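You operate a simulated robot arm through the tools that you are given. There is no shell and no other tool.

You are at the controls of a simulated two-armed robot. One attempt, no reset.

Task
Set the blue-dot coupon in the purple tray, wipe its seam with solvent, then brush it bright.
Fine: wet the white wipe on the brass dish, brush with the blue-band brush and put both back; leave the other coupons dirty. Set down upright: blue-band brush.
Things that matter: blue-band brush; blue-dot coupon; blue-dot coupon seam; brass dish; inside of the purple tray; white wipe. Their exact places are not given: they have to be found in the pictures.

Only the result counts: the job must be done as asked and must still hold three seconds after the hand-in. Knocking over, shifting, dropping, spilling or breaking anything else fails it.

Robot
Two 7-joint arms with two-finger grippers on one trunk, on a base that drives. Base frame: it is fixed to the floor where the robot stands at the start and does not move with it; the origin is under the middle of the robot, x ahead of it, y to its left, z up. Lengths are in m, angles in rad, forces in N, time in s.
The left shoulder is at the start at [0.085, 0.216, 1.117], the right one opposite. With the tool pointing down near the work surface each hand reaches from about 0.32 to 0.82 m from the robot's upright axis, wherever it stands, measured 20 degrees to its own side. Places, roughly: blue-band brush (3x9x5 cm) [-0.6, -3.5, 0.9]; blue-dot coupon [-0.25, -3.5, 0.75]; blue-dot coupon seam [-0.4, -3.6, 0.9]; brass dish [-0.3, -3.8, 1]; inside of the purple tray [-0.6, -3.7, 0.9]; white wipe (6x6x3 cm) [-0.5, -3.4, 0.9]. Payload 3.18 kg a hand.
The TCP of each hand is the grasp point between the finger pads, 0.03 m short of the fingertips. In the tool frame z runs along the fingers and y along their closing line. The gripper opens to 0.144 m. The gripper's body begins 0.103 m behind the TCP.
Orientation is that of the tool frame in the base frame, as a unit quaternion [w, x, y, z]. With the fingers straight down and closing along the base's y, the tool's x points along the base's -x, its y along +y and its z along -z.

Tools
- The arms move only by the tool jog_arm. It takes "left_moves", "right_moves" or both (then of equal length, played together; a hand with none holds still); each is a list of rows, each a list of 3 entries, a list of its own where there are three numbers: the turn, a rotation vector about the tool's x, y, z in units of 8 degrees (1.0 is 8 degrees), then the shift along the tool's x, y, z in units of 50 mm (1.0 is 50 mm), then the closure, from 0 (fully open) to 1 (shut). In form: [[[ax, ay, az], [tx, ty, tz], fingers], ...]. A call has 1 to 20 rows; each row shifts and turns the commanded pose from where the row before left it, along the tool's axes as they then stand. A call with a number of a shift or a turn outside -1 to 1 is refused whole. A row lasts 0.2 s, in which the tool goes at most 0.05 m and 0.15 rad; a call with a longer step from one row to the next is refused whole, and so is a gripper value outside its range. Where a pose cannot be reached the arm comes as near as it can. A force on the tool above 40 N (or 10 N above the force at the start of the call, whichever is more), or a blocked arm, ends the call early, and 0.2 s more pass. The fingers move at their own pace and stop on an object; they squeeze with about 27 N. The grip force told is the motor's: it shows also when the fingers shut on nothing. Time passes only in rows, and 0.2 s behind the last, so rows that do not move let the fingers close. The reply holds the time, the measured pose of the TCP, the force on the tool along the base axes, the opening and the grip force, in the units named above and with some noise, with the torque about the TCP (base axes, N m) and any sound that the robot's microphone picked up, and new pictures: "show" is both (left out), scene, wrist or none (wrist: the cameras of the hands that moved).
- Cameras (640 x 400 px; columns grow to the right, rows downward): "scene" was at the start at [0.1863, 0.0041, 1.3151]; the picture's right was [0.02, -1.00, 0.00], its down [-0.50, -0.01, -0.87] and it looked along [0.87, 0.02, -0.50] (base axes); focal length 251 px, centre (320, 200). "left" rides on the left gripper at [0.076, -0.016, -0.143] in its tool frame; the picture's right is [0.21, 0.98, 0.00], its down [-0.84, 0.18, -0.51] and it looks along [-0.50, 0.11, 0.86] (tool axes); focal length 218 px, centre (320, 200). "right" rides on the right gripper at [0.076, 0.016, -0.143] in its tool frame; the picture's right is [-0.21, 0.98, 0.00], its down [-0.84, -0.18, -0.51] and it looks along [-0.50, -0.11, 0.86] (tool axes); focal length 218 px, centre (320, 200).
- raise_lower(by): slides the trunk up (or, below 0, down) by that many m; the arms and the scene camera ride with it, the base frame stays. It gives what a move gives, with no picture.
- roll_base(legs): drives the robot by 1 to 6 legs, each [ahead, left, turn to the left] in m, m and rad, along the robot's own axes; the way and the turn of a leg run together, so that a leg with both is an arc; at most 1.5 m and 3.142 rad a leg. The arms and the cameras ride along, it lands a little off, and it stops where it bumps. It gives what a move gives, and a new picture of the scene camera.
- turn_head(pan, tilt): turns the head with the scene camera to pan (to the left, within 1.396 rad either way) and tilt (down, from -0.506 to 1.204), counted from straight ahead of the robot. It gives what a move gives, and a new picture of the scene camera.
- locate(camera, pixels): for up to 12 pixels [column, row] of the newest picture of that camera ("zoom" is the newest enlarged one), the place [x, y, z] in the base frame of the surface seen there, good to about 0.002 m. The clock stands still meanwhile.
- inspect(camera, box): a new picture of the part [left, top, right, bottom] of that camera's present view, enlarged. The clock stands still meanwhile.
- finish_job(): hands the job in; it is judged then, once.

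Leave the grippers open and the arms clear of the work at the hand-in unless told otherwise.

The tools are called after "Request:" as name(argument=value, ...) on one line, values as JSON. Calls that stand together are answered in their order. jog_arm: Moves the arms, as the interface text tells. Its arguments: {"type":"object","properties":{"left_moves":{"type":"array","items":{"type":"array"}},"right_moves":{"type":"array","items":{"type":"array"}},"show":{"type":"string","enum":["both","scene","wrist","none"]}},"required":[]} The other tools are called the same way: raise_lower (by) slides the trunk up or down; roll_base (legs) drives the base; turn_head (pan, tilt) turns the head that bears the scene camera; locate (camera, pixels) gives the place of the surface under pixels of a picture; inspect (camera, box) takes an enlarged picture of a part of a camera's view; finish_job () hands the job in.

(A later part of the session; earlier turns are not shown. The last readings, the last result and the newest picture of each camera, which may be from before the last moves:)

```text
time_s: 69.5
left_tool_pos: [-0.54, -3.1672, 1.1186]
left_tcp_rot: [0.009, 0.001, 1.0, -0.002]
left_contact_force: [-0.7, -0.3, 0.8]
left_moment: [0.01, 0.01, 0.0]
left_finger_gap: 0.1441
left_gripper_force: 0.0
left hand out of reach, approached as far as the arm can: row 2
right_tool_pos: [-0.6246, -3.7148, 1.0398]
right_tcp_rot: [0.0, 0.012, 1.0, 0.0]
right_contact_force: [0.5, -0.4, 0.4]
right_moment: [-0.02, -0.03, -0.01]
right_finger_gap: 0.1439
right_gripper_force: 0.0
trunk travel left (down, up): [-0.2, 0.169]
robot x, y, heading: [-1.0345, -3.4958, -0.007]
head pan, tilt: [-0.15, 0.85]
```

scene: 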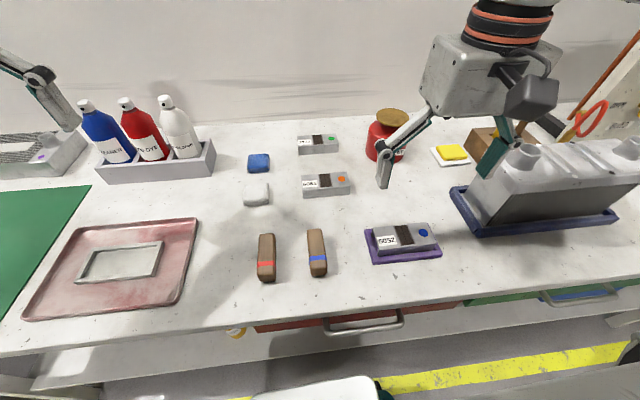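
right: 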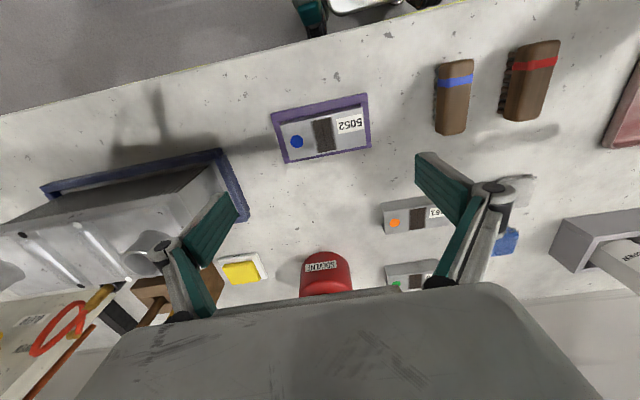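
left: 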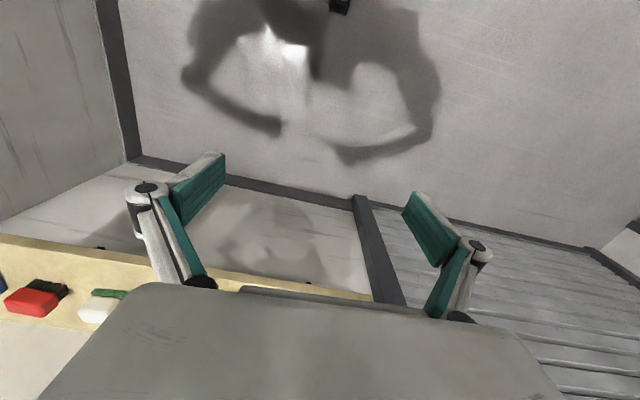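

Left hand is clear. Now the right hand moves above the white wipe.

Request:
jog_arm(right_moves=[[[0, 0, 0], [-0.394, 0.736, 0], 0], [[0, 0, 0], [-0.394, 0.736, 0], 0], [[0, 0, 0], [-0.394, 0.736, 0], 0], [[0, 0, 0], [-0.394, 0.736, 0], 0], [[0, 0, 0], [-0.394, 0.736, 0], 0], [[0, 0, 0], [-0.394, 0.736, 0], 0], [[0, 0, 0], [-0.394, 0.736, 0.3], 0], [[0, 0, 0], [-0.394, 0.736, 0.5], 0], [[0, 0, 0], [0, 0, 0.4], 0], [[0, 0, 0], [0, 0, 0], 0]])

Request:
inspect(camera="right", box=[240, 110, 400, 210])

```text
time_s: 71.7
left_tool_pos: [-0.5411, -3.1663, 1.119]
left_tcp_rot: [0.008, 0.001, 1.0, -0.001]
left_contact_force: [0.9, 0.0, 0.1]
left_moment: [0.01, -0.01, -0.01]
left_finger_gap: 0.1438
left_gripper_force: 0.1
right_tool_pos: [-0.459, -3.4229, 0.9788]
right_tcp_rot: [0.0, 0.012, 1.0, 0.0]
right_contact_force: [0.0, -0.5, -0.2]
right_moment: [0.0, 0.0, 0.04]
right_finger_gap: 0.144
right_gripper_force: 0.0
trunk travel left (down, up): [-0.2, 0.169]
robot x, y, heading: [-1.0381, -3.4945, -0.0]
head pan, tilt: [-0.15, 0.85]
```

scene: 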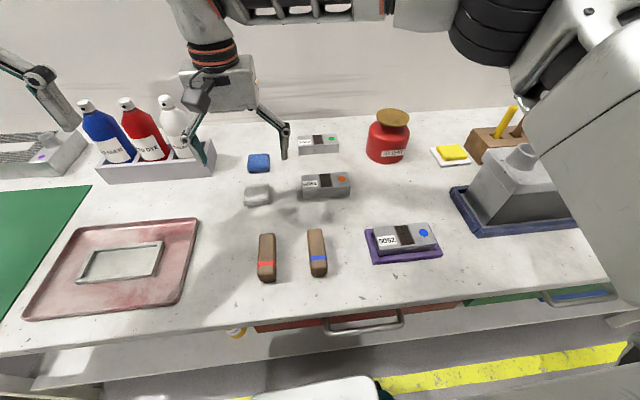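
right: 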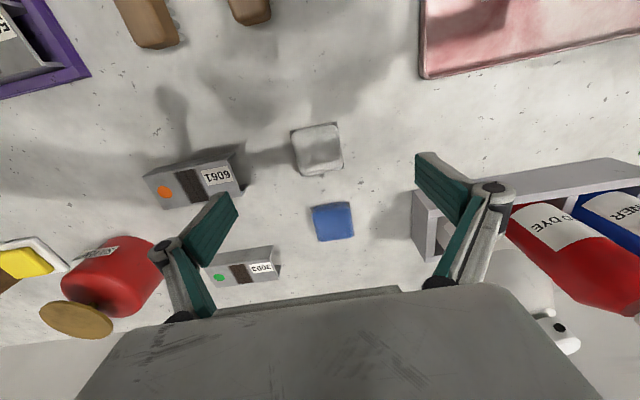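

```text
4.00 times, centred on (320, 160) of right
```

zoom: 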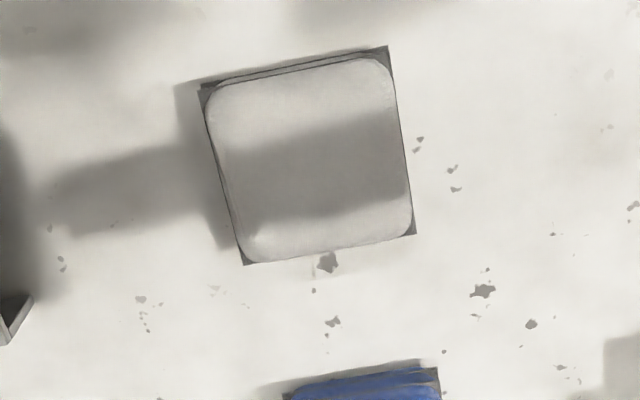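

Request:
locate(camera="zoom", pixels=[[205, 92], [388, 52], [412, 232], [247, 260], [310, 150], [320, 240], [225, 175], [395, 150], [300, 70], [300, 62]])

```text
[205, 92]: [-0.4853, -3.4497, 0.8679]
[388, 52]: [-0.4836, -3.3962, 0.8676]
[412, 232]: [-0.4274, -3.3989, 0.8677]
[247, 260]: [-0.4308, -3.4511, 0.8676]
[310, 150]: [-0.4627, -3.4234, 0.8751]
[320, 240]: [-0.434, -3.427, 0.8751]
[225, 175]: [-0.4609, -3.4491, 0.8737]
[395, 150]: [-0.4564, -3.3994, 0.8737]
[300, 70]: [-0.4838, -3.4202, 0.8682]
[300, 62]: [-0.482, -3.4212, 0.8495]
```

Wipe centre [-0.457,-3.424], about 5.5 cm square, top 0.875. I lower to TCP z≈0.889 and close.

Request:
jog_arm(right_moves=[[[0, 0, 0], [-0.03, -0.02, 0.5], 0], [[0, 0, 0], [0, 0, 0.5], 0], [[0, 0, 0], [0, 0, 0.5], 0.2], [[0, 0, 0], [0, 0, 0.3], 0.3], [[0, 0, 0], [0, 0, 0], 0.5], [[0, 0, 0], [0, 0, 0], 0.8], [[0, 0, 0], [0, 0, 0], 1], [[0, 0, 0], [0, 0, 0], 1]])

```text
time_s: 73.5
left_tool_pos: [-0.5394, -3.1686, 1.1185]
left_tcp_rot: [0.007, 0.001, 1.0, -0.001]
left_contact_force: [-1.2, -0.1, -0.7]
left_moment: [-0.02, 0.0, -0.01]
left_finger_gap: 0.1439
left_gripper_force: 0.0
right_tool_pos: [-0.4598, -3.4252, 0.8891]
right_tcp_rot: [0.0, 0.012, 1.0, 0.0]
right_contact_force: [0.4, 0.4, 0.8]
right_moment: [-0.04, 0.01, -0.04]
right_finger_gap: 0.054
right_gripper_force: 26.7
trunk travel left (down, up): [-0.2, 0.169]
robot x, y, heading: [-1.0372, -3.4973, -0.005]
head pan, tilt: [-0.15, 0.85]
```

scene: 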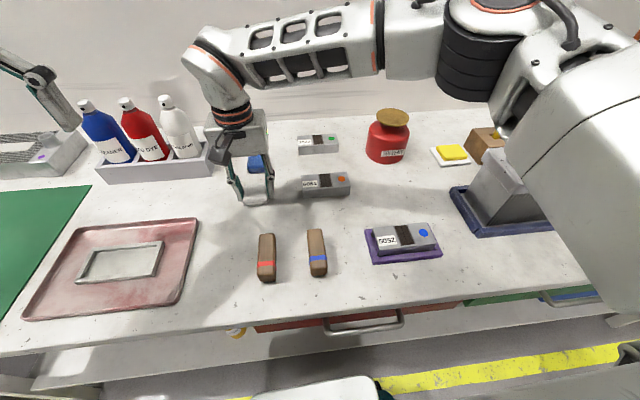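
right: 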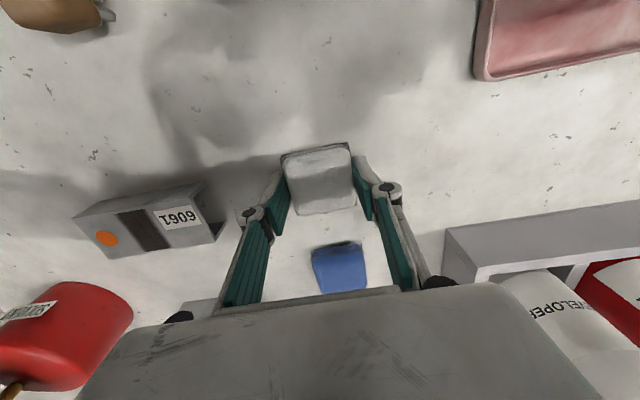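

Wipe gripped (gap 0.054). Lift it and look closely at the brass dish.

Request:
jog_arm(right_moves=[[[0, 0, 0], [0, 0, -0.6], 1], [[0, 0, 0], [0, 0, -0.8], 1], [[0, 0, 0], [0, 0, -0.9], 1], [[0, 0, 0], [0, 0, -0.7], 1], [[0, 0, 0], [0, 0, 0], 1]], show="wrist")

Request:
inspect(camera="scene", box=[350, 95, 430, 175])

Request:
locate(camera="zoom", pixels=[[310, 110], [240, 105], [400, 110], [310, 80], [310, 150], [310, 95], [340, 130], [270, 120], [360, 95], [310, 200], [310, 220], [310, 180]])

```text
time_s: 74.7
left_tool_pos: [-0.5394, -3.1665, 1.1175]
left_tcp_rot: [0.006, 0.001, 1.0, -0.001]
left_contact_force: [-0.3, 0.1, -0.2]
left_moment: [-0.01, 0.01, 0.0]
left_finger_gap: 0.1441
left_gripper_force: 0.0
right_tool_pos: [-0.4571, -3.4276, 1.0407]
right_tcp_rot: [-0.002, 0.013, 1.0, 0.0]
right_contact_force: [0.1, 0.3, 0.2]
right_moment: [0.0, -0.02, 0.01]
right_finger_gap: 0.0536
right_gripper_force: 26.9
trunk travel left (down, up): [-0.2, 0.169]
robot x, y, heading: [-1.0349, -3.498, -0.007]
head pan, tilt: [-0.15, 0.85]
```

right: 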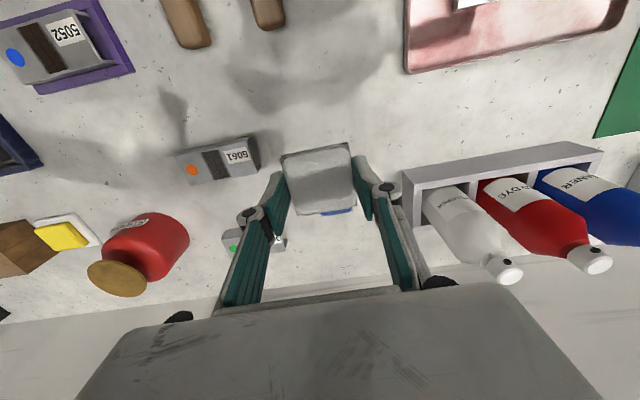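

```text
5.00 times, centred on (390, 135) of scene
```

zoom: 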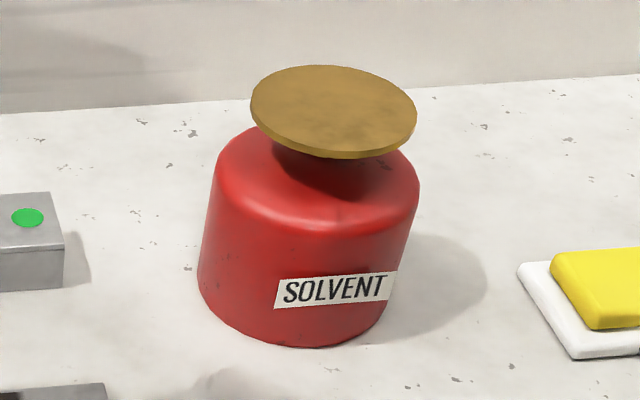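

```text
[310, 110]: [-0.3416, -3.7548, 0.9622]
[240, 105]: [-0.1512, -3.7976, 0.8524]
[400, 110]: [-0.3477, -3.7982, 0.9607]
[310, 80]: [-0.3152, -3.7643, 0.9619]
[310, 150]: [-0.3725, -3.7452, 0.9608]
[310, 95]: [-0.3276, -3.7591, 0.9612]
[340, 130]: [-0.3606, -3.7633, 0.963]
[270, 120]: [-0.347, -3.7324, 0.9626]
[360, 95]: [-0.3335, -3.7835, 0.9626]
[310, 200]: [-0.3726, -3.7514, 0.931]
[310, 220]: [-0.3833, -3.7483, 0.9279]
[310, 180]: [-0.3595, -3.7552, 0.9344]
```

The dish is a flat brass disk centred about [-0.344,-3.766], z 0.962. I check the tool block's handles nearby for clearance.

Request:
locate(camera="scene", pixels=[[511, 108], [508, 125], [480, 140], [475, 130], [523, 148], [452, 152]])

Request:
jog_arm(right_moves=[[[0, 0, 0], [-0.304, -0.839, 0], 1], [[0, 0, 0], [-0.304, -0.839, 0], 1], [[0, 0, 0], [-0.304, -0.839, 0], 1], [[0, 0, 0], [-0.304, -0.839, 0], 1], [[0, 0, 0], [0, 0, 0], 1]])

```text
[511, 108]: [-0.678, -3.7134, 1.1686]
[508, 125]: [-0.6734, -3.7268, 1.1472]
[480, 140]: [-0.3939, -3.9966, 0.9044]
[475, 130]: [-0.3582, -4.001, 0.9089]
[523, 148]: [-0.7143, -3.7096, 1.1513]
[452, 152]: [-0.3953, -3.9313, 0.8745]
```

```text
time_s: 75.9
left_tool_pos: [-0.5404, -3.1671, 1.1179]
left_tcp_rot: [0.008, 0.002, 1.0, -0.002]
left_contact_force: [-0.3, 1.3, 0.6]
left_moment: [-0.02, -0.02, -0.01]
left_finger_gap: 0.1441
left_gripper_force: 0.0
right_tool_pos: [-0.3994, -3.5953, 1.0385]
right_tcp_rot: [0.0, 0.012, 1.0, -0.001]
right_contact_force: [-0.4, -0.3, -0.7]
right_moment: [-0.04, -0.01, 0.01]
right_finger_gap: 0.0538
right_gripper_force: 26.9
trunk travel left (down, up): [-0.2, 0.169]
robot x, y, heading: [-1.0376, -3.4948, -0.003]
head pan, tilt: [-0.15, 0.85]
```

scene: 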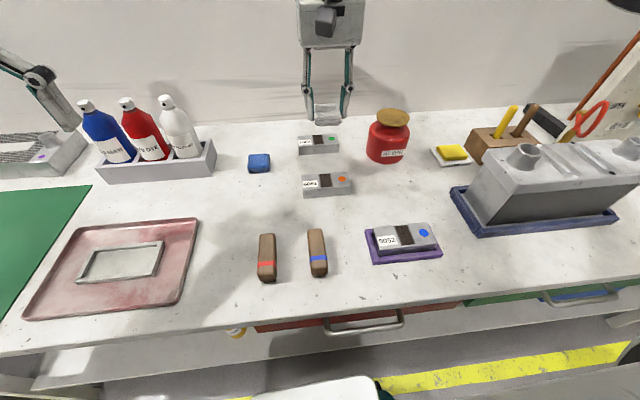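
right: 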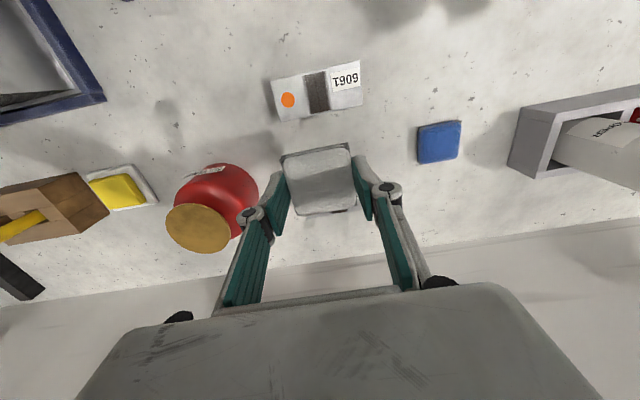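

Tool block is beyond y -3.99: clear. I go on to above the dish.

Request:
jog_arm(right_moves=[[[0, 0, 0], [-0.298, -0.847, 0], 1], [[0, 0, 0], [-0.298, -0.847, 0], 1], [[0, 0, 0], [-0.298, -0.847, 0], 1], [[0, 0, 0], [-0.298, -0.847, 0], 1], [[0, 0, 0], [0, 0, 0.3], 1], [[0, 0, 0], [0, 0, 0], 1]])

Request:
inspect(camera="scene", box=[340, 70, 440, 170])

```text
time_s: 77.3
left_tool_pos: [-0.5404, -3.1676, 1.1178]
left_tcp_rot: [0.008, 0.001, 1.0, -0.001]
left_contact_force: [-0.6, 0.9, 0.0]
left_moment: [0.0, -0.05, -0.04]
left_finger_gap: 0.1441
left_gripper_force: 0.1
right_tool_pos: [-0.3704, -3.6879, 1.0217]
right_tcp_rot: [0.0, 0.012, 1.0, -0.001]
right_contact_force: [0.2, 0.4, 0.1]
right_moment: [0.02, 0.01, -0.01]
right_finger_gap: 0.0537
right_gripper_force: 26.9
right hand out of reach, approached as far as the arm can: row 3, 4
trunk travel left (down, up): [-0.2, 0.169]
robot x, y, heading: [-1.0324, -3.4907, -0.002]
head pan, tilt: [-0.15, 0.85]
```

scene: 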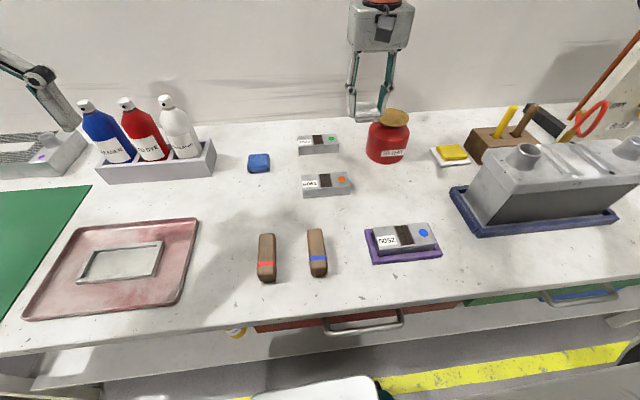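
right: 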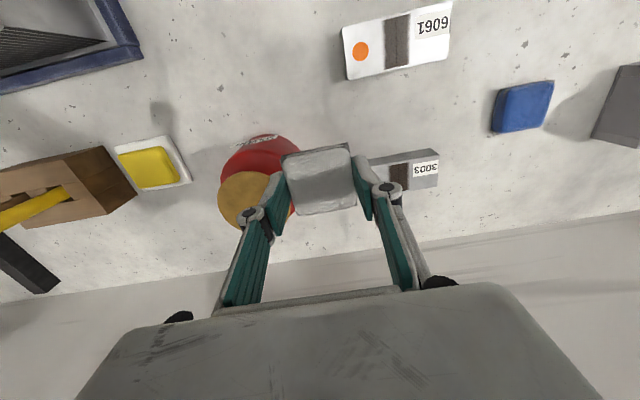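

```text
4.00 times, centred on (390, 120) of scene
```

zoom: 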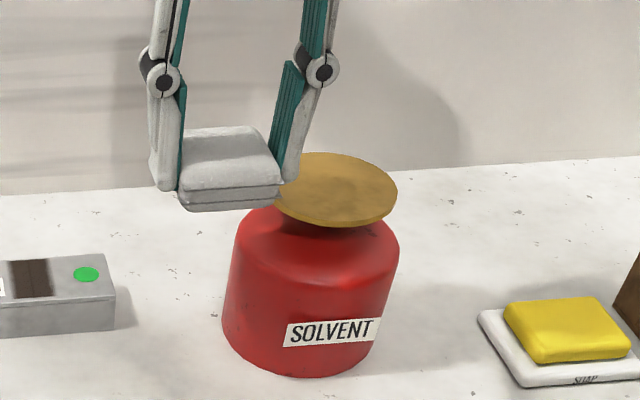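

The hand ran out of reach at this height (dish is 2.6 cm farther and 7.8 cm to the right). Raising the trunk brings the shoulder nearer the wrist height, extending reach.

Request:
raise_lower(by=0.13)

Request:
jog_arm(right_moves=[[[0, 0, 0], [-0.1, -0.3, 0.7], 1], [[0, 0, 0], [-0.1, -0.3, 0.7], 1], [[0, 0, 0], [-0.15, -0.4, 0.5], 1], [[0, 0, 0], [-0.15, -0.4, 0], 1], [[0, 0, 0], [0, 0, 0], 1]])

```text
time_s: 78.8
left_tool_pos: [-0.5376, -3.1689, 1.2488]
left_tcp_rot: [0.004, 0.001, 1.0, -0.001]
left_contact_force: [-0.2, -1.0, -0.2]
left_moment: [-0.01, 0.0, 0.01]
left_finger_gap: 0.1441
left_gripper_force: 0.0
right_tool_pos: [-0.3863, -3.6894, 1.2185]
right_tcp_rot: [0.053, 0.013, 0.999, 0.001]
right_contact_force: [-0.2, -0.3, -0.5]
right_moment: [0.03, 0.0, -0.01]
right_finger_gap: 0.054
right_gripper_force: 26.5
trunk travel left (down, up): [-0.33, 0.039]
robot x, y, heading: [-1.0375, -3.4972, -0.004]
head pan, tilt: [-0.15, 0.85]
```

```text
time_s: 80.0
left_tool_pos: [-0.5371, -3.1693, 1.2483]
left_tcp_rot: [0.004, 0.001, 1.0, -0.001]
left_contact_force: [0.2, -0.2, -0.2]
left_moment: [0.04, 0.0, -0.02]
left_finger_gap: 0.1439
left_gripper_force: 0.0
right_tool_pos: [-0.3548, -3.7504, 1.1251]
right_tcp_rot: [0.054, 0.013, 0.998, 0.001]
right_contact_force: [-0.5, -0.1, 0.0]
right_moment: [0.02, 0.02, 0.03]
right_finger_gap: 0.054
right_gripper_force: 27.1
right hand out of reach, approached as far as the arm can: row 4
trunk travel left (down, up): [-0.33, 0.039]
robot x, y, heading: [-1.0373, -3.4986, -0.007]
head pan, tilt: [-0.15, 0.85]
```

scene: 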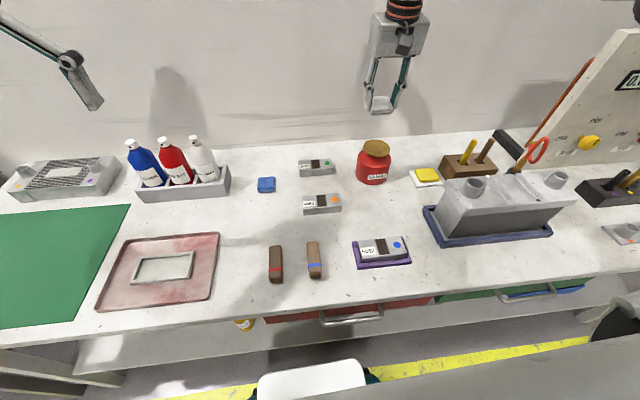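
right: 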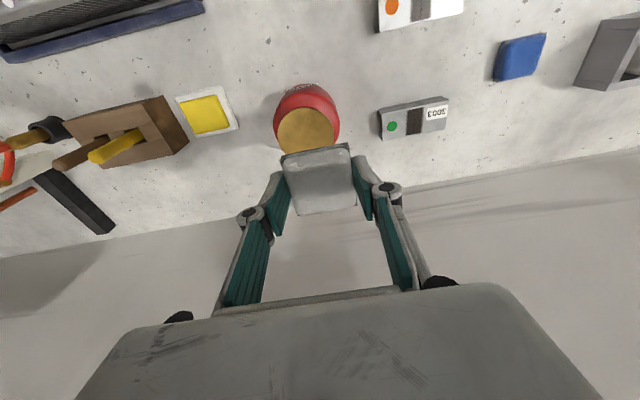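

The tool got tilted ~6° while the trunk rose. I lower while levelling it.

Request:
jog_arm(right_moves=[[[0, 0, 0], [0.05, 0, 0.7], 1], [[0, 0.39, 0], [0, 0, 0.4], 1], [[0, 0.39, 0], [0, 0, 0.2], 1], [[0, 0, 0], [0, 0, 0], 1]])

```text
time_s: 81.0
left_tool_pos: [-0.5376, -3.1692, 1.2491]
left_tcp_rot: [0.003, 0.001, 1.0, 0.0]
left_contact_force: [-0.5, 0.9, 0.6]
left_moment: [0.02, 0.02, 0.03]
left_finger_gap: 0.1441
left_gripper_force: 0.0
right_tool_pos: [-0.3542, -3.7491, 1.0815]
right_tcp_rot: [0.041, 0.013, 0.999, 0.0]
right_contact_force: [0.0, -1.1, -1.1]
right_moment: [0.01, 0.03, -0.05]
right_finger_gap: 0.0537
right_gripper_force: 26.9
right hand out of reach, approached as far as the arm can: row 2, 3
trunk travel left (down, up): [-0.33, 0.039]
robot x, y, heading: [-1.04, -3.4974, -0.002]
head pan, tilt: [-0.15, 0.85]
```

scene: 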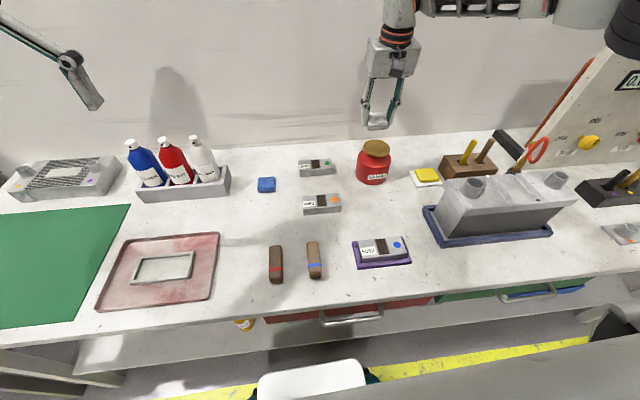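
right: 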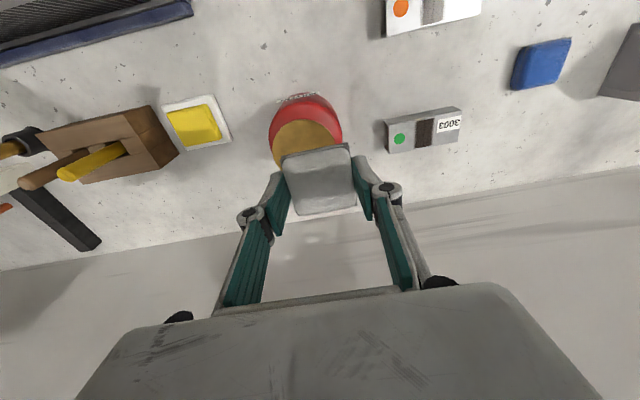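

Request:
jog_arm(right_moves=[[[0, 0, 0], [0.06, 0, 0.6], 1], [[0, 0, 0], [0.05, 0, 0.4], 1], [[0, 0.3, 0], [0, 0, 0], 1], [[0, 0.3, 0], [0, 0, 0], 1], [[0, 0, 0], [0, 0, 0], 1]])

```text
time_s: 82.2
left_tool_pos: [-0.5366, -3.1679, 1.2478]
left_tcp_rot: [0.004, 0.001, 1.0, -0.002]
left_contact_force: [-0.4, 0.1, 0.0]
left_moment: [0.0, 0.03, 0.02]
left_finger_gap: 0.1439
left_gripper_force: 0.0
right_tool_pos: [-0.3558, -3.7479, 1.0301]
right_tcp_rot: [0.019, 0.013, 1.0, 0.001]
right_contact_force: [-0.9, 0.5, -0.5]
right_moment: [-0.01, 0.02, 0.02]
right_finger_gap: 0.0537
right_gripper_force: 26.9
trunk travel left (down, up): [-0.33, 0.039]
robot x, y, heading: [-1.0372, -3.4974, -0.007]
head pan, tilt: [-0.15, 0.85]
```

scene: 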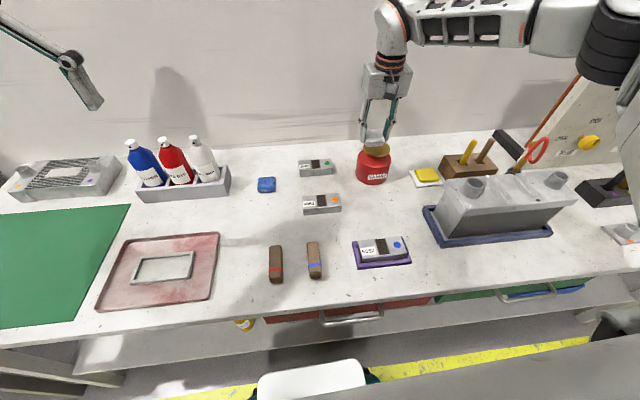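
right: 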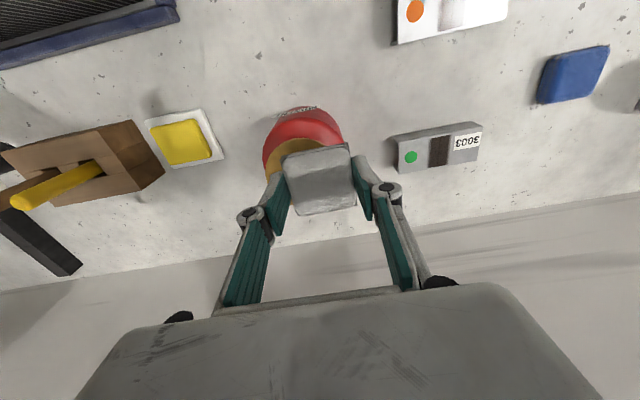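

Request:
jog_arm(right_moves=[[[0, 0.27, 0], [0, -0.36, 0], 1], [[0, 0, 0], [-0.2, 0, 0.2], 1], [[0, 0, 0], [0, 0, 0], 1]])

Request:
inspect(camera="scene", box=[330, 100, 430, 190])

```text
time_s: 83.0
left_tool_pos: [-0.5381, -3.1696, 1.2492]
left_tcp_rot: [0.004, 0.001, 1.0, -0.001]
left_contact_force: [0.1, 0.2, 0.0]
left_moment: [0.03, 0.01, -0.01]
left_finger_gap: 0.144
left_gripper_force: 0.1
right_tool_pos: [-0.3461, -3.7486, 1.0215]
right_tcp_rot: [0.02, 0.013, 1.0, 0.001]
right_contact_force: [-0.5, 0.0, -0.1]
right_moment: [0.04, -0.01, 0.03]
right_finger_gap: 0.0539
right_gripper_force: 27.4
right hand out of reach, approached as far as the arm can: row 1
trunk travel left (down, up): [-0.33, 0.039]
robot x, y, heading: [-1.0379, -3.4936, -0.006]
head pan, tilt: [-0.15, 0.85]
```

scene: 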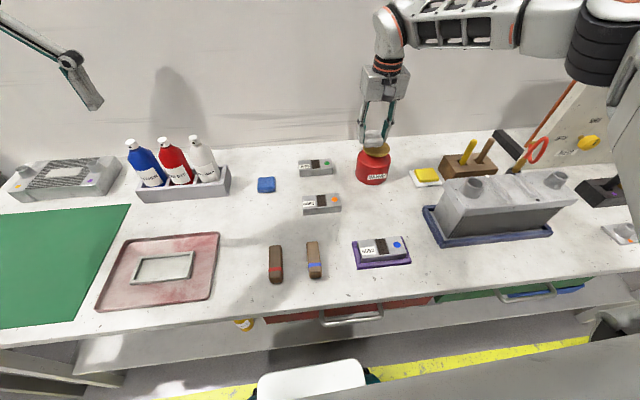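
right: 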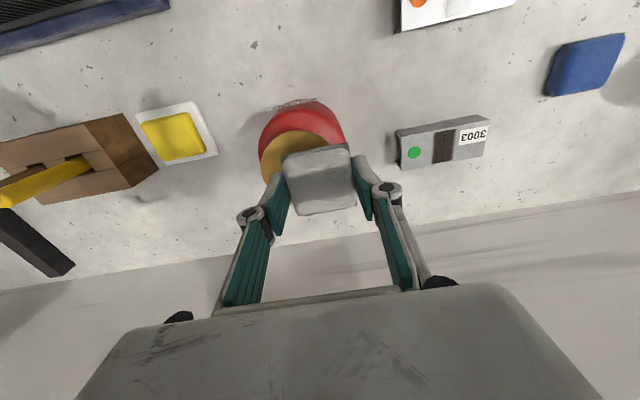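

```text
4.44 times, centred on (380, 145) of scene
```

zoom: 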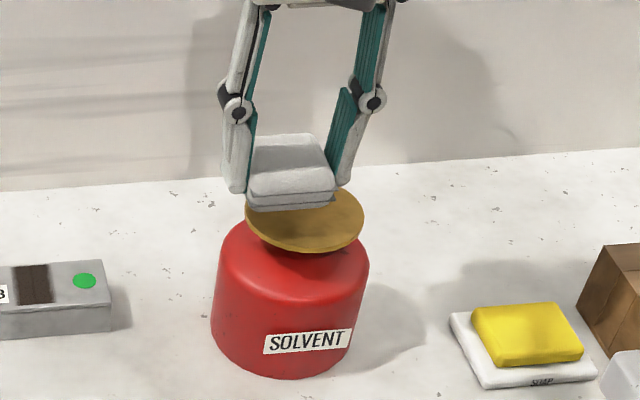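

Nearly centred: the wipe overlaps the dish, 1.7 cm off in y. I try the y shift alone in small steps.

Request:
jog_arm(right_moves=[[[0, 0, 0], [0, -0.12, 0], 1], [[0, 0, 0], [0, -0.12, 0], 1], [[0, 0, 0], [0, -0.1, 0], 1], [[0, 0, 0], [0, 0, 0], 1]], show="none")

```text
time_s: 84.0
left_tool_pos: [-0.5373, -3.1699, 1.2498]
left_tcp_rot: [0.003, 0.001, 1.0, -0.001]
left_contact_force: [-0.7, -0.1, 0.8]
left_moment: [-0.05, 0.01, 0.01]
left_finger_gap: 0.1439
left_gripper_force: 0.0
right_tool_pos: [-0.3461, -3.7492, 1.0212]
right_tcp_rot: [0.02, 0.013, 1.0, 0.0]
right_contact_force: [0.6, 0.3, -0.2]
right_moment: [0.01, 0.01, 0.01]
right_finger_gap: 0.0539
right_gripper_force: 27.1
right hand out of reach, approached as far as the arm can: row 1, 2, 3
trunk travel left (down, up): [-0.33, 0.039]
robot x, y, heading: [-1.039, -3.4968, -0.008]
head pan, tilt: [-0.15, 0.85]
```

A joint limit stops the y motion; I shift the base 1.7 cm right instead (hand hovers 2 cm over the dish).

Request:
roll_base(legs=[[0.0, -0.018, 0.0]])

Request:
inspect(camera="scene", box=[330, 100, 430, 190])

```text
time_s: 84.9
left_tool_pos: [-0.5386, -3.1877, 1.249]
left_tcp_rot: [0.003, 0.001, 1.0, -0.001]
left_contact_force: [-0.2, -0.1, 0.2]
left_moment: [0.03, 0.02, -0.04]
left_finger_gap: 0.144
left_gripper_force: 0.0
right_tool_pos: [-0.3451, -3.7667, 1.0209]
right_tcp_rot: [0.02, 0.012, 1.0, 0.002]
right_contact_force: [0.2, -0.5, -0.4]
right_moment: [0.03, 0.0, 0.01]
right_finger_gap: 0.0536
right_gripper_force: 26.7
trunk travel left (down, up): [-0.33, 0.039]
robot x, y, heading: [-1.0415, -3.5138, -0.004]
head pan, tilt: [-0.15, 0.85]
```

scene: 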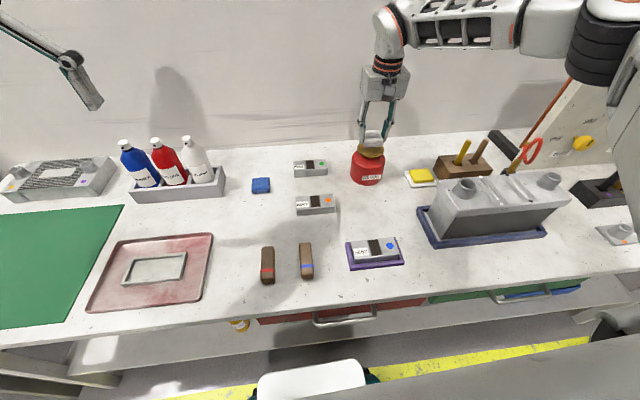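

```text
4.44 times, centred on (380, 145) of scene
```

zoom: 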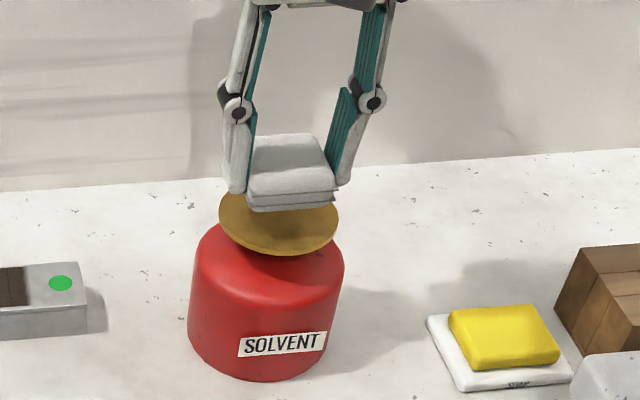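

Centred over the dish now. I lower toward the dish, levelling, in small steps watching force.

Request:
jog_arm(right_moves=[[[0, 0.13, 0], [0, 0, 0.15], 1], [[0, 0.13, 0], [0, 0, 0.15], 1], [[0, 0, 0], [0, 0, 0.08], 1], [[0, 0, 0], [0, 0, 0], 1]], show="none")

Request:
inspect(camera="scene", box=[330, 100, 430, 190])

```text
time_s: 85.9
left_tool_pos: [-0.5377, -3.1867, 1.2491]
left_tcp_rot: [0.004, 0.001, 1.0, -0.001]
left_contact_force: [-0.3, 0.5, 0.0]
left_moment: [0.0, -0.01, -0.03]
left_finger_gap: 0.1438
left_gripper_force: 0.0
right_tool_pos: [-0.345, -3.7662, 1.0214]
right_tcp_rot: [0.02, 0.013, 1.0, 0.0]
right_contact_force: [-0.1, -0.6, -0.5]
right_moment: [-0.01, 0.0, -0.01]
right_finger_gap: 0.054
right_gripper_force: 27.3
right hand out of reach, approached as far as the arm can: row 1, 2, 3
trunk travel left (down, up): [-0.33, 0.039]
robot x, y, heading: [-1.0383, -3.5144, -0.003]
head pan, tilt: [-0.15, 0.85]
```

```text
4.44 times, centred on (380, 145) of scene
```

zoom: 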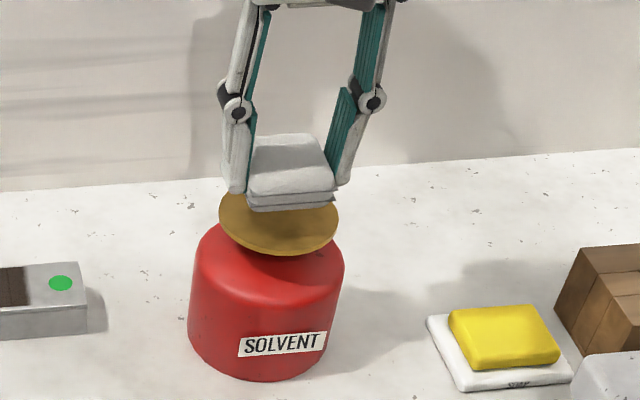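

Request:
jog_arm(right_moves=[[[0, 0, 0], [0.04, 0, 0.15], 1], [[0, 0, 0], [0, 0, 0.1], 1], [[0, 0, 0], [0, 0, 0], 1]], show="none")

```text
time_s: 86.7
left_tool_pos: [-0.5376, -3.1875, 1.2485]
left_tcp_rot: [0.003, 0.001, 1.0, -0.001]
left_contact_force: [0.6, -0.4, 0.4]
left_moment: [-0.03, -0.03, 0.01]
left_finger_gap: 0.1441
left_gripper_force: 0.0
right_tool_pos: [-0.3459, -3.7675, 1.0227]
right_tcp_rot: [0.02, 0.014, 1.0, 0.0]
right_contact_force: [-0.2, 0.7, -0.7]
right_moment: [-0.02, 0.01, -0.02]
right_finger_gap: 0.0539
right_gripper_force: 26.7
right hand out of reach, approached as far as the arm can: row 1, 2
trunk travel left (down, up): [-0.33, 0.039]
robot x, y, heading: [-1.0386, -3.5145, -0.006]
head pan, tilt: [-0.15, 0.85]
```

Still pinned by reach. I check the clearance between base front and bench to roll slightly ahead.

Request:
turn_head(pan=0.0, tilt=1.15)

```text
time_s: 87.5
left_tool_pos: [-0.5383, -3.1861, 1.2489]
left_tcp_rot: [0.003, 0.001, 1.0, -0.001]
left_contact_force: [0.0, -0.4, -1.1]
left_moment: [0.02, 0.03, 0.02]
left_finger_gap: 0.144
left_gripper_force: 0.1
right_tool_pos: [-0.3449, -3.7665, 1.0218]
right_tcp_rot: [0.02, 0.014, 1.0, 0.001]
right_contact_force: [-0.1, 0.3, -0.5]
right_moment: [-0.02, 0.02, -0.04]
right_finger_gap: 0.0536
right_gripper_force: 26.3
trunk travel left (down, up): [-0.33, 0.039]
robot x, y, heading: [-1.0326, -3.5147, -0.01]
head pan, tilt: [0.0, 1.15]
```

scene: 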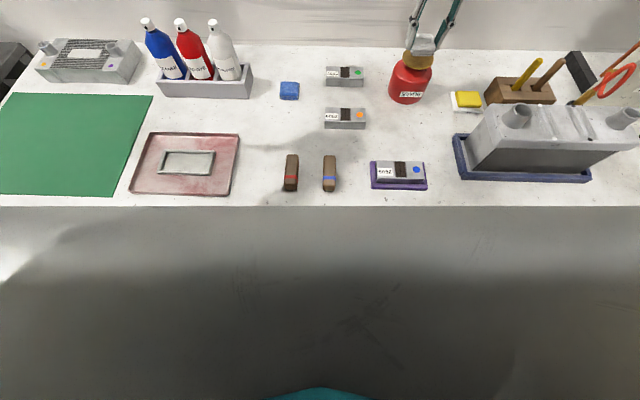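

Request:
turn_head(pan=0.0, tilt=0.92)

Request:
locate(camera="scene", pixels=[[320, 340], [320, 350], [320, 360], [320, 370], [320, 380], [290, 365], [350, 365], [340, 330], [330, 300], [320, 390], [200, 380], [440, 380]])

```text
time_s: 88.2
left_tool_pos: [-0.5368, -3.1868, 1.2493]
left_tcp_rot: [0.003, 0.001, 1.0, 0.0]
left_contact_force: [0.6, -0.6, 0.0]
left_moment: [-0.02, -0.01, 0.03]
left_finger_gap: 0.1438
left_gripper_force: 0.0
right_tool_pos: [-0.3451, -3.7666, 1.0219]
right_tcp_rot: [0.02, 0.013, 1.0, 0.001]
right_contact_force: [-1.0, 0.0, -0.1]
right_moment: [0.0, 0.02, 0.0]
right_finger_gap: 0.0539
right_gripper_force: 27.2
trunk travel left (down, up): [-0.33, 0.039]
robot x, y, heading: [-1.0376, -3.5148, -0.006]
head pan, tilt: [0.0, 0.92]
```

scene: 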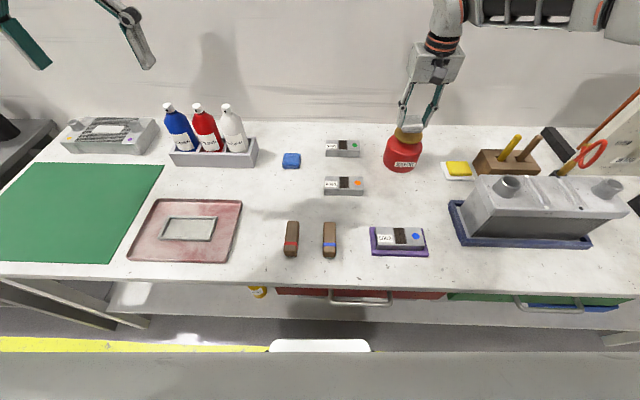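

```text
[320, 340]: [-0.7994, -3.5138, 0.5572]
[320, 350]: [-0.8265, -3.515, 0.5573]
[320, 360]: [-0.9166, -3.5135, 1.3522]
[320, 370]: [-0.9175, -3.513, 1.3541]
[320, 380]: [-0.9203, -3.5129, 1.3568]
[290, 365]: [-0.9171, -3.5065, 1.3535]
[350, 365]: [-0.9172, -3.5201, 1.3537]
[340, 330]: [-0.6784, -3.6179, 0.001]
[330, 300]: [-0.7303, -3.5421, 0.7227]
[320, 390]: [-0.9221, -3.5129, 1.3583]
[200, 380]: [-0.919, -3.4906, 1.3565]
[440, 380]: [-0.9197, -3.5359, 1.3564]
```

Base front is at x -0.80; the shelf edge is at -0.693, so 4 cm ahead is safe. Roll ahead, then jog the hand back over the dish.

Request:
roll_base(legs=[[0.04, 0.0, 0.004]])

Request:
jog_arm(right_moves=[[[0, 0, 0], [0.4, 0, 0], 1], [[0, 0, 0], [0.4, 0, 0], 1], [[0, 0.25, 0], [0, 0, 0], 1], [[0, 0, 0], [0, 0, 0], 1]], show="none")

```text
time_s: 89.1
left_tool_pos: [-0.4984, -3.1854, 1.248]
left_tcp_rot: [0.002, -0.001, 1.0, -0.001]
left_contact_force: [1.0, -0.4, 0.1]
left_moment: [0.01, 0.03, 0.02]
left_finger_gap: 0.1441
left_gripper_force: 0.1
right_tool_pos: [-0.3043, -3.763, 1.0203]
right_tcp_rot: [0.019, 0.011, 1.0, 0.001]
right_contact_force: [0.8, -0.2, -0.9]
right_moment: [-0.01, 0.05, 0.0]
right_finger_gap: 0.0539
right_gripper_force: 26.9
trunk travel left (down, up): [-0.33, 0.039]
robot x, y, heading: [-0.9984, -3.5141, -0.004]
head pan, tilt: [0.0, 0.92]
```

scene: 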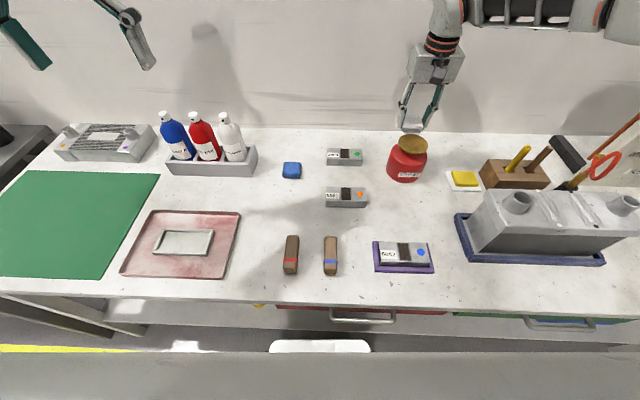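

```text
time_s: 90.1
left_tool_pos: [-0.5002, -3.1844, 1.2492]
left_tcp_rot: [0.003, 0.0, 1.0, -0.001]
left_contact_force: [0.5, 1.1, 0.5]
left_moment: [0.0, -0.02, 0.03]
left_finger_gap: 0.1441
left_gripper_force: 0.1
right_tool_pos: [-0.3444, -3.7627, 1.0208]
right_tcp_rot: [0.003, 0.011, 1.0, 0.002]
right_contact_force: [-0.3, -0.4, -0.4]
right_moment: [-0.02, 0.01, -0.01]
right_finger_gap: 0.0534
right_gripper_force: 27.1
trunk travel left (down, up): [-0.33, 0.039]
robot x, y, heading: [-0.9984, -3.5119, -0.007]
head pan, tilt: [0.0, 0.92]
```

Level and centred. Now lower with small steps onto the dish.

Request:
jog_arm(right_moves=[[[0, 0, 0], [0, -0.06, 0.15], 1], [[0, 0, 0], [0, 0, 0.15], 1], [[0, 0, 0], [0, 0, 0.1], 1], [[0, 0, 0], [0, 0, 0.06], 1], [[0, 0, 0], [0, 0, 0], 1]], show="none")

Request:
inspect(camera="scene", box=[360, 110, 450, 190])

```text
time_s: 91.3
left_tool_pos: [-0.5006, -3.1837, 1.2491]
left_tcp_rot: [0.004, 0.0, 1.0, -0.001]
left_contact_force: [0.6, -0.3, 0.0]
left_moment: [-0.02, 0.02, 0.01]
left_finger_gap: 0.1441
left_gripper_force: 0.1
right_tool_pos: [-0.3437, -3.7657, 0.9969]
right_tcp_rot: [0.003, 0.01, 1.0, 0.001]
right_contact_force: [-0.6, -0.5, 0.6]
right_moment: [-0.04, 0.01, 0.01]
right_finger_gap: 0.0539
right_gripper_force: 26.8
trunk travel left (down, up): [-0.33, 0.039]
robot x, y, heading: [-0.995, -3.5156, -0.004]
head pan, tilt: [0.0, 0.92]
```

```text
5.00 times, centred on (405, 150) of scene
```

zoom: 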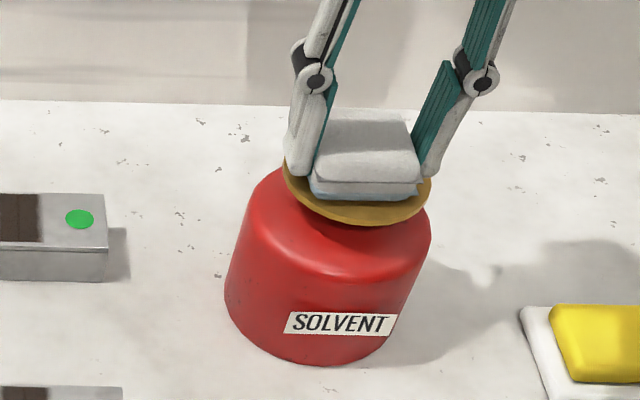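

The wipe touches the dish and its lower layer looks slightly bluish. I press further in small steps to soak it.

Request:
jog_arm(right_moves=[[[0, 0, 0], [0, 0, 0.06], 1], [[0, 0, 0], [0, 0, 0.06], 1], [[0, 0, 0], [0, 0, 0], 1], [[0, 0, 0], [0, 0, 0], 1]], show="none")

Request:
inspect(camera="scene", box=[360, 110, 450, 190])

```text
time_s: 92.3
left_tool_pos: [-0.4997, -3.1848, 1.2485]
left_tcp_rot: [0.003, -0.001, 1.0, -0.001]
left_contact_force: [0.0, -0.2, 0.1]
left_moment: [-0.01, 0.0, -0.01]
left_finger_gap: 0.1439
left_gripper_force: 0.0
right_tool_pos: [-0.3454, -3.765, 0.991]
right_tcp_rot: [0.003, 0.011, 1.0, 0.002]
right_contact_force: [-0.6, 0.3, 2.5]
right_moment: [-0.06, 0.06, 0.0]
right_finger_gap: 0.0543
right_gripper_force: 27.1
trunk travel left (down, up): [-0.33, 0.039]
robot x, y, heading: [-1.0008, -3.5155, -0.006]
head pan, tilt: [0.0, 0.92]
```

```text
5.00 times, centred on (405, 150) of scene
```

zoom: 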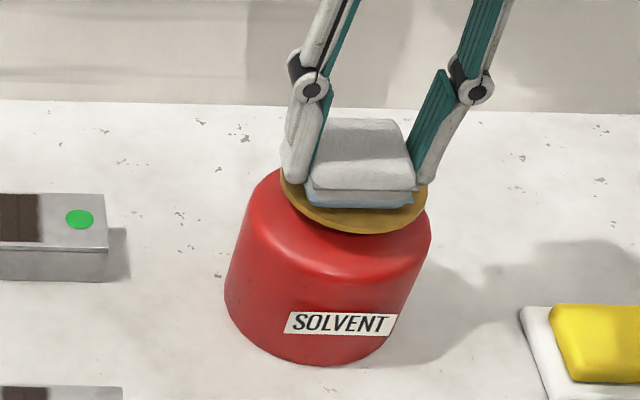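

The dish sinks like a spring plunger and the wipe's bottom turned light blue (wet). One more gentle press, then lift straight up.

Request:
jog_arm(right_moves=[[[0, 0, 0], [0, 0, 0.06], 1], [[0, 0, 0], [0, 0, 0], 1], [[0, 0, 0], [0, 0, 0], 1]], show="none")

Request:
jog_arm(right_moves=[[[0, 0, 0], [0, 0, -0.3], 1], [[0, 0, 0], [0, 0, -0.5], 1], [[0, 0, 0], [0, 0, -0.4], 1], [[0, 0, 0], [0, 0, 0], 1]])

Request:
inspect(camera="scene", box=[360, 80, 460, 190])

```text
time_s: 93.1
left_tool_pos: [-0.5001, -3.1838, 1.2489]
left_tcp_rot: [0.004, -0.001, 1.0, 0.0]
left_contact_force: [-0.8, 0.5, 0.0]
left_moment: [0.03, 0.01, 0.01]
left_finger_gap: 0.144
left_gripper_force: 0.1
right_tool_pos: [-0.345, -3.7654, 0.9867]
right_tcp_rot: [0.003, 0.01, 1.0, 0.001]
right_contact_force: [0.4, 1.2, 3.6]
right_moment: [0.01, 0.01, -0.01]
right_finger_gap: 0.0538
right_gripper_force: 27.3
trunk travel left (down, up): [-0.33, 0.039]
robot x, y, heading: [-0.9962, -3.5161, -0.001]
head pan, tilt: [0.0, 0.92]
```

```text
time_s: 94.1
left_tool_pos: [-0.5, -3.1853, 1.2481]
left_tcp_rot: [0.004, -0.001, 1.0, -0.001]
left_contact_force: [-0.4, 1.3, 0.0]
left_moment: [-0.02, 0.03, 0.02]
left_finger_gap: 0.1442
left_gripper_force: 0.0
right_tool_pos: [-0.345, -3.7653, 1.0485]
right_tcp_rot: [0.002, 0.01, 1.0, 0.001]
right_contact_force: [0.7, 0.4, 0.6]
right_moment: [0.0, 0.03, 0.02]
right_finger_gap: 0.0538
right_gripper_force: 27.7
trunk travel left (down, up): [-0.33, 0.039]
robot x, y, heading: [-0.9957, -3.5141, -0.004]
head pan, tilt: [0.0, 0.92]
```

scene: 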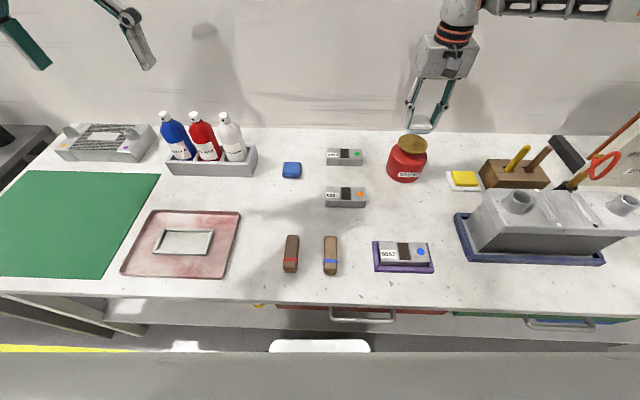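
right: 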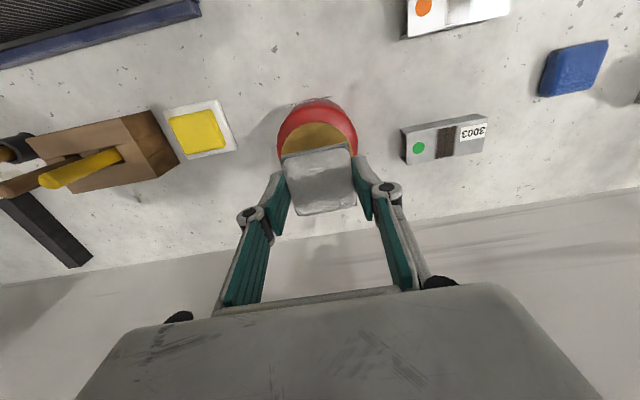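

```text
3.64 times, centred on (410, 135) of scene
```

zoom: 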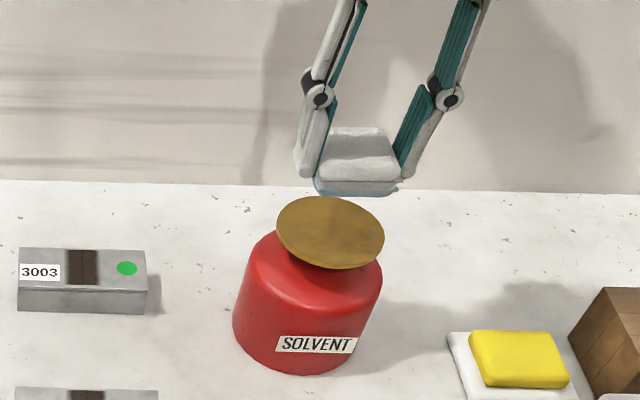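

The wipe is wet (blue-tinted bottom). I carry it back to above the coupon in the tray.

Request:
jog_arm(right_moves=[[[0, 0, 0], [0.71, 0.137, 0], 1], [[0, 0, 0], [0.71, 0.137, 0.05], 1], [[0, 0, 0], [0.71, 0.137, 0.1], 1], [[0, 0, 0], [0.71, 0.137, 0.1], 1], [[0, 0, 0], [0.71, 0.137, 0.1], 1], [[0, 0, 0], [0.71, 0.137, 0.1], 1], [[0, 0, 0], [0.71, 0.137, 0.1], 1], [[0, 0, 0], [0.71, 0.137, 0.1], 1], [[0, 0, 0], [0, 0, 0], 1]])

Request:
inspect(camera="scene", box=[340, 170, 460, 290])

```text
time_s: 96.1
left_tool_pos: [-0.4994, -3.1856, 1.247]
left_tcp_rot: [0.004, -0.001, 1.0, -0.001]
left_contact_force: [0.3, -0.2, 0.3]
left_moment: [0.03, 0.0, 0.0]
left_finger_gap: 0.144
left_gripper_force: 0.1
right_tool_pos: [-0.6257, -3.7038, 1.015]
right_tcp_rot: [0.003, 0.011, 1.0, 0.001]
right_contact_force: [0.6, 0.0, 0.1]
right_moment: [0.01, 0.01, 0.02]
right_finger_gap: 0.0539
right_gripper_force: 27.2
trunk travel left (down, up): [-0.33, 0.039]
robot x, y, heading: [-0.9961, -3.5161, 0.001]
head pan, tilt: [0.0, 0.92]
```

scene: 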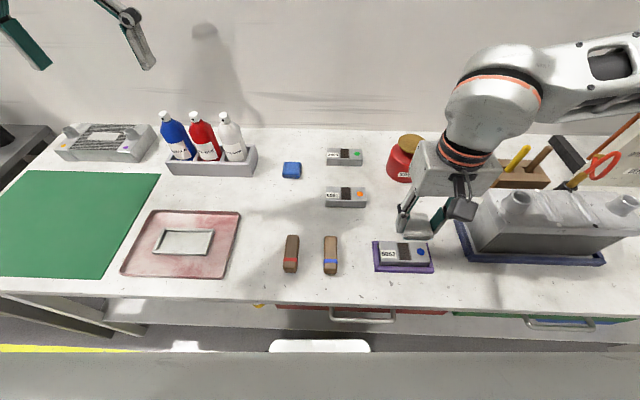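
right: 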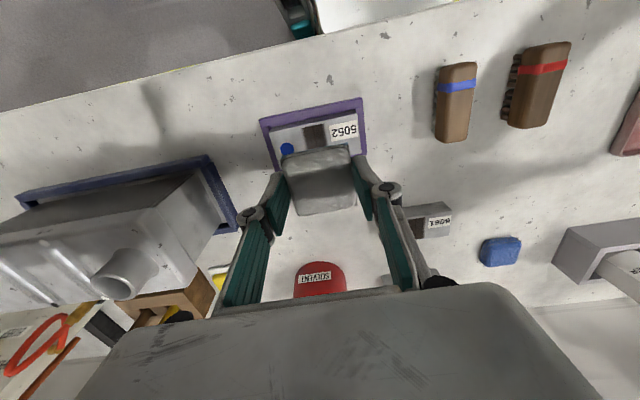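

```text
3.33 times, centred on (400, 230) of scene
```

zoom: 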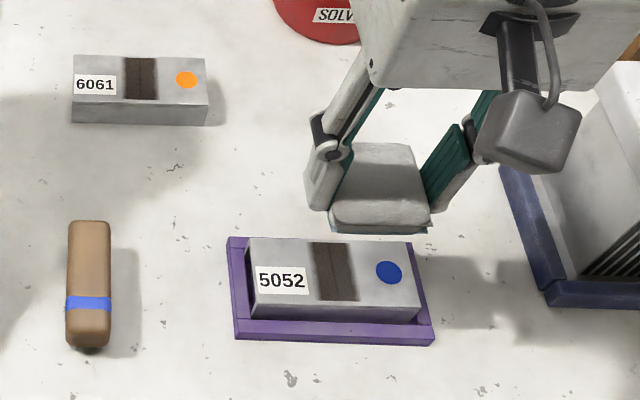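

Request:
locate(camera="zoom", pixels=[[331, 245], [334, 270], [338, 296], [318, 270], [353, 270], [380, 185], [360, 232], [380, 215]])

```text
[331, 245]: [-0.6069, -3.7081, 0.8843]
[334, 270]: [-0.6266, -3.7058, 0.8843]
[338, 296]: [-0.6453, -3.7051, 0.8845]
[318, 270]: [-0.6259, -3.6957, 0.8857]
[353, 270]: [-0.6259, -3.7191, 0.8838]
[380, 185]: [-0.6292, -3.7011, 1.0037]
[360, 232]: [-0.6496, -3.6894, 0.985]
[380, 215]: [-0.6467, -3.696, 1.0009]
```

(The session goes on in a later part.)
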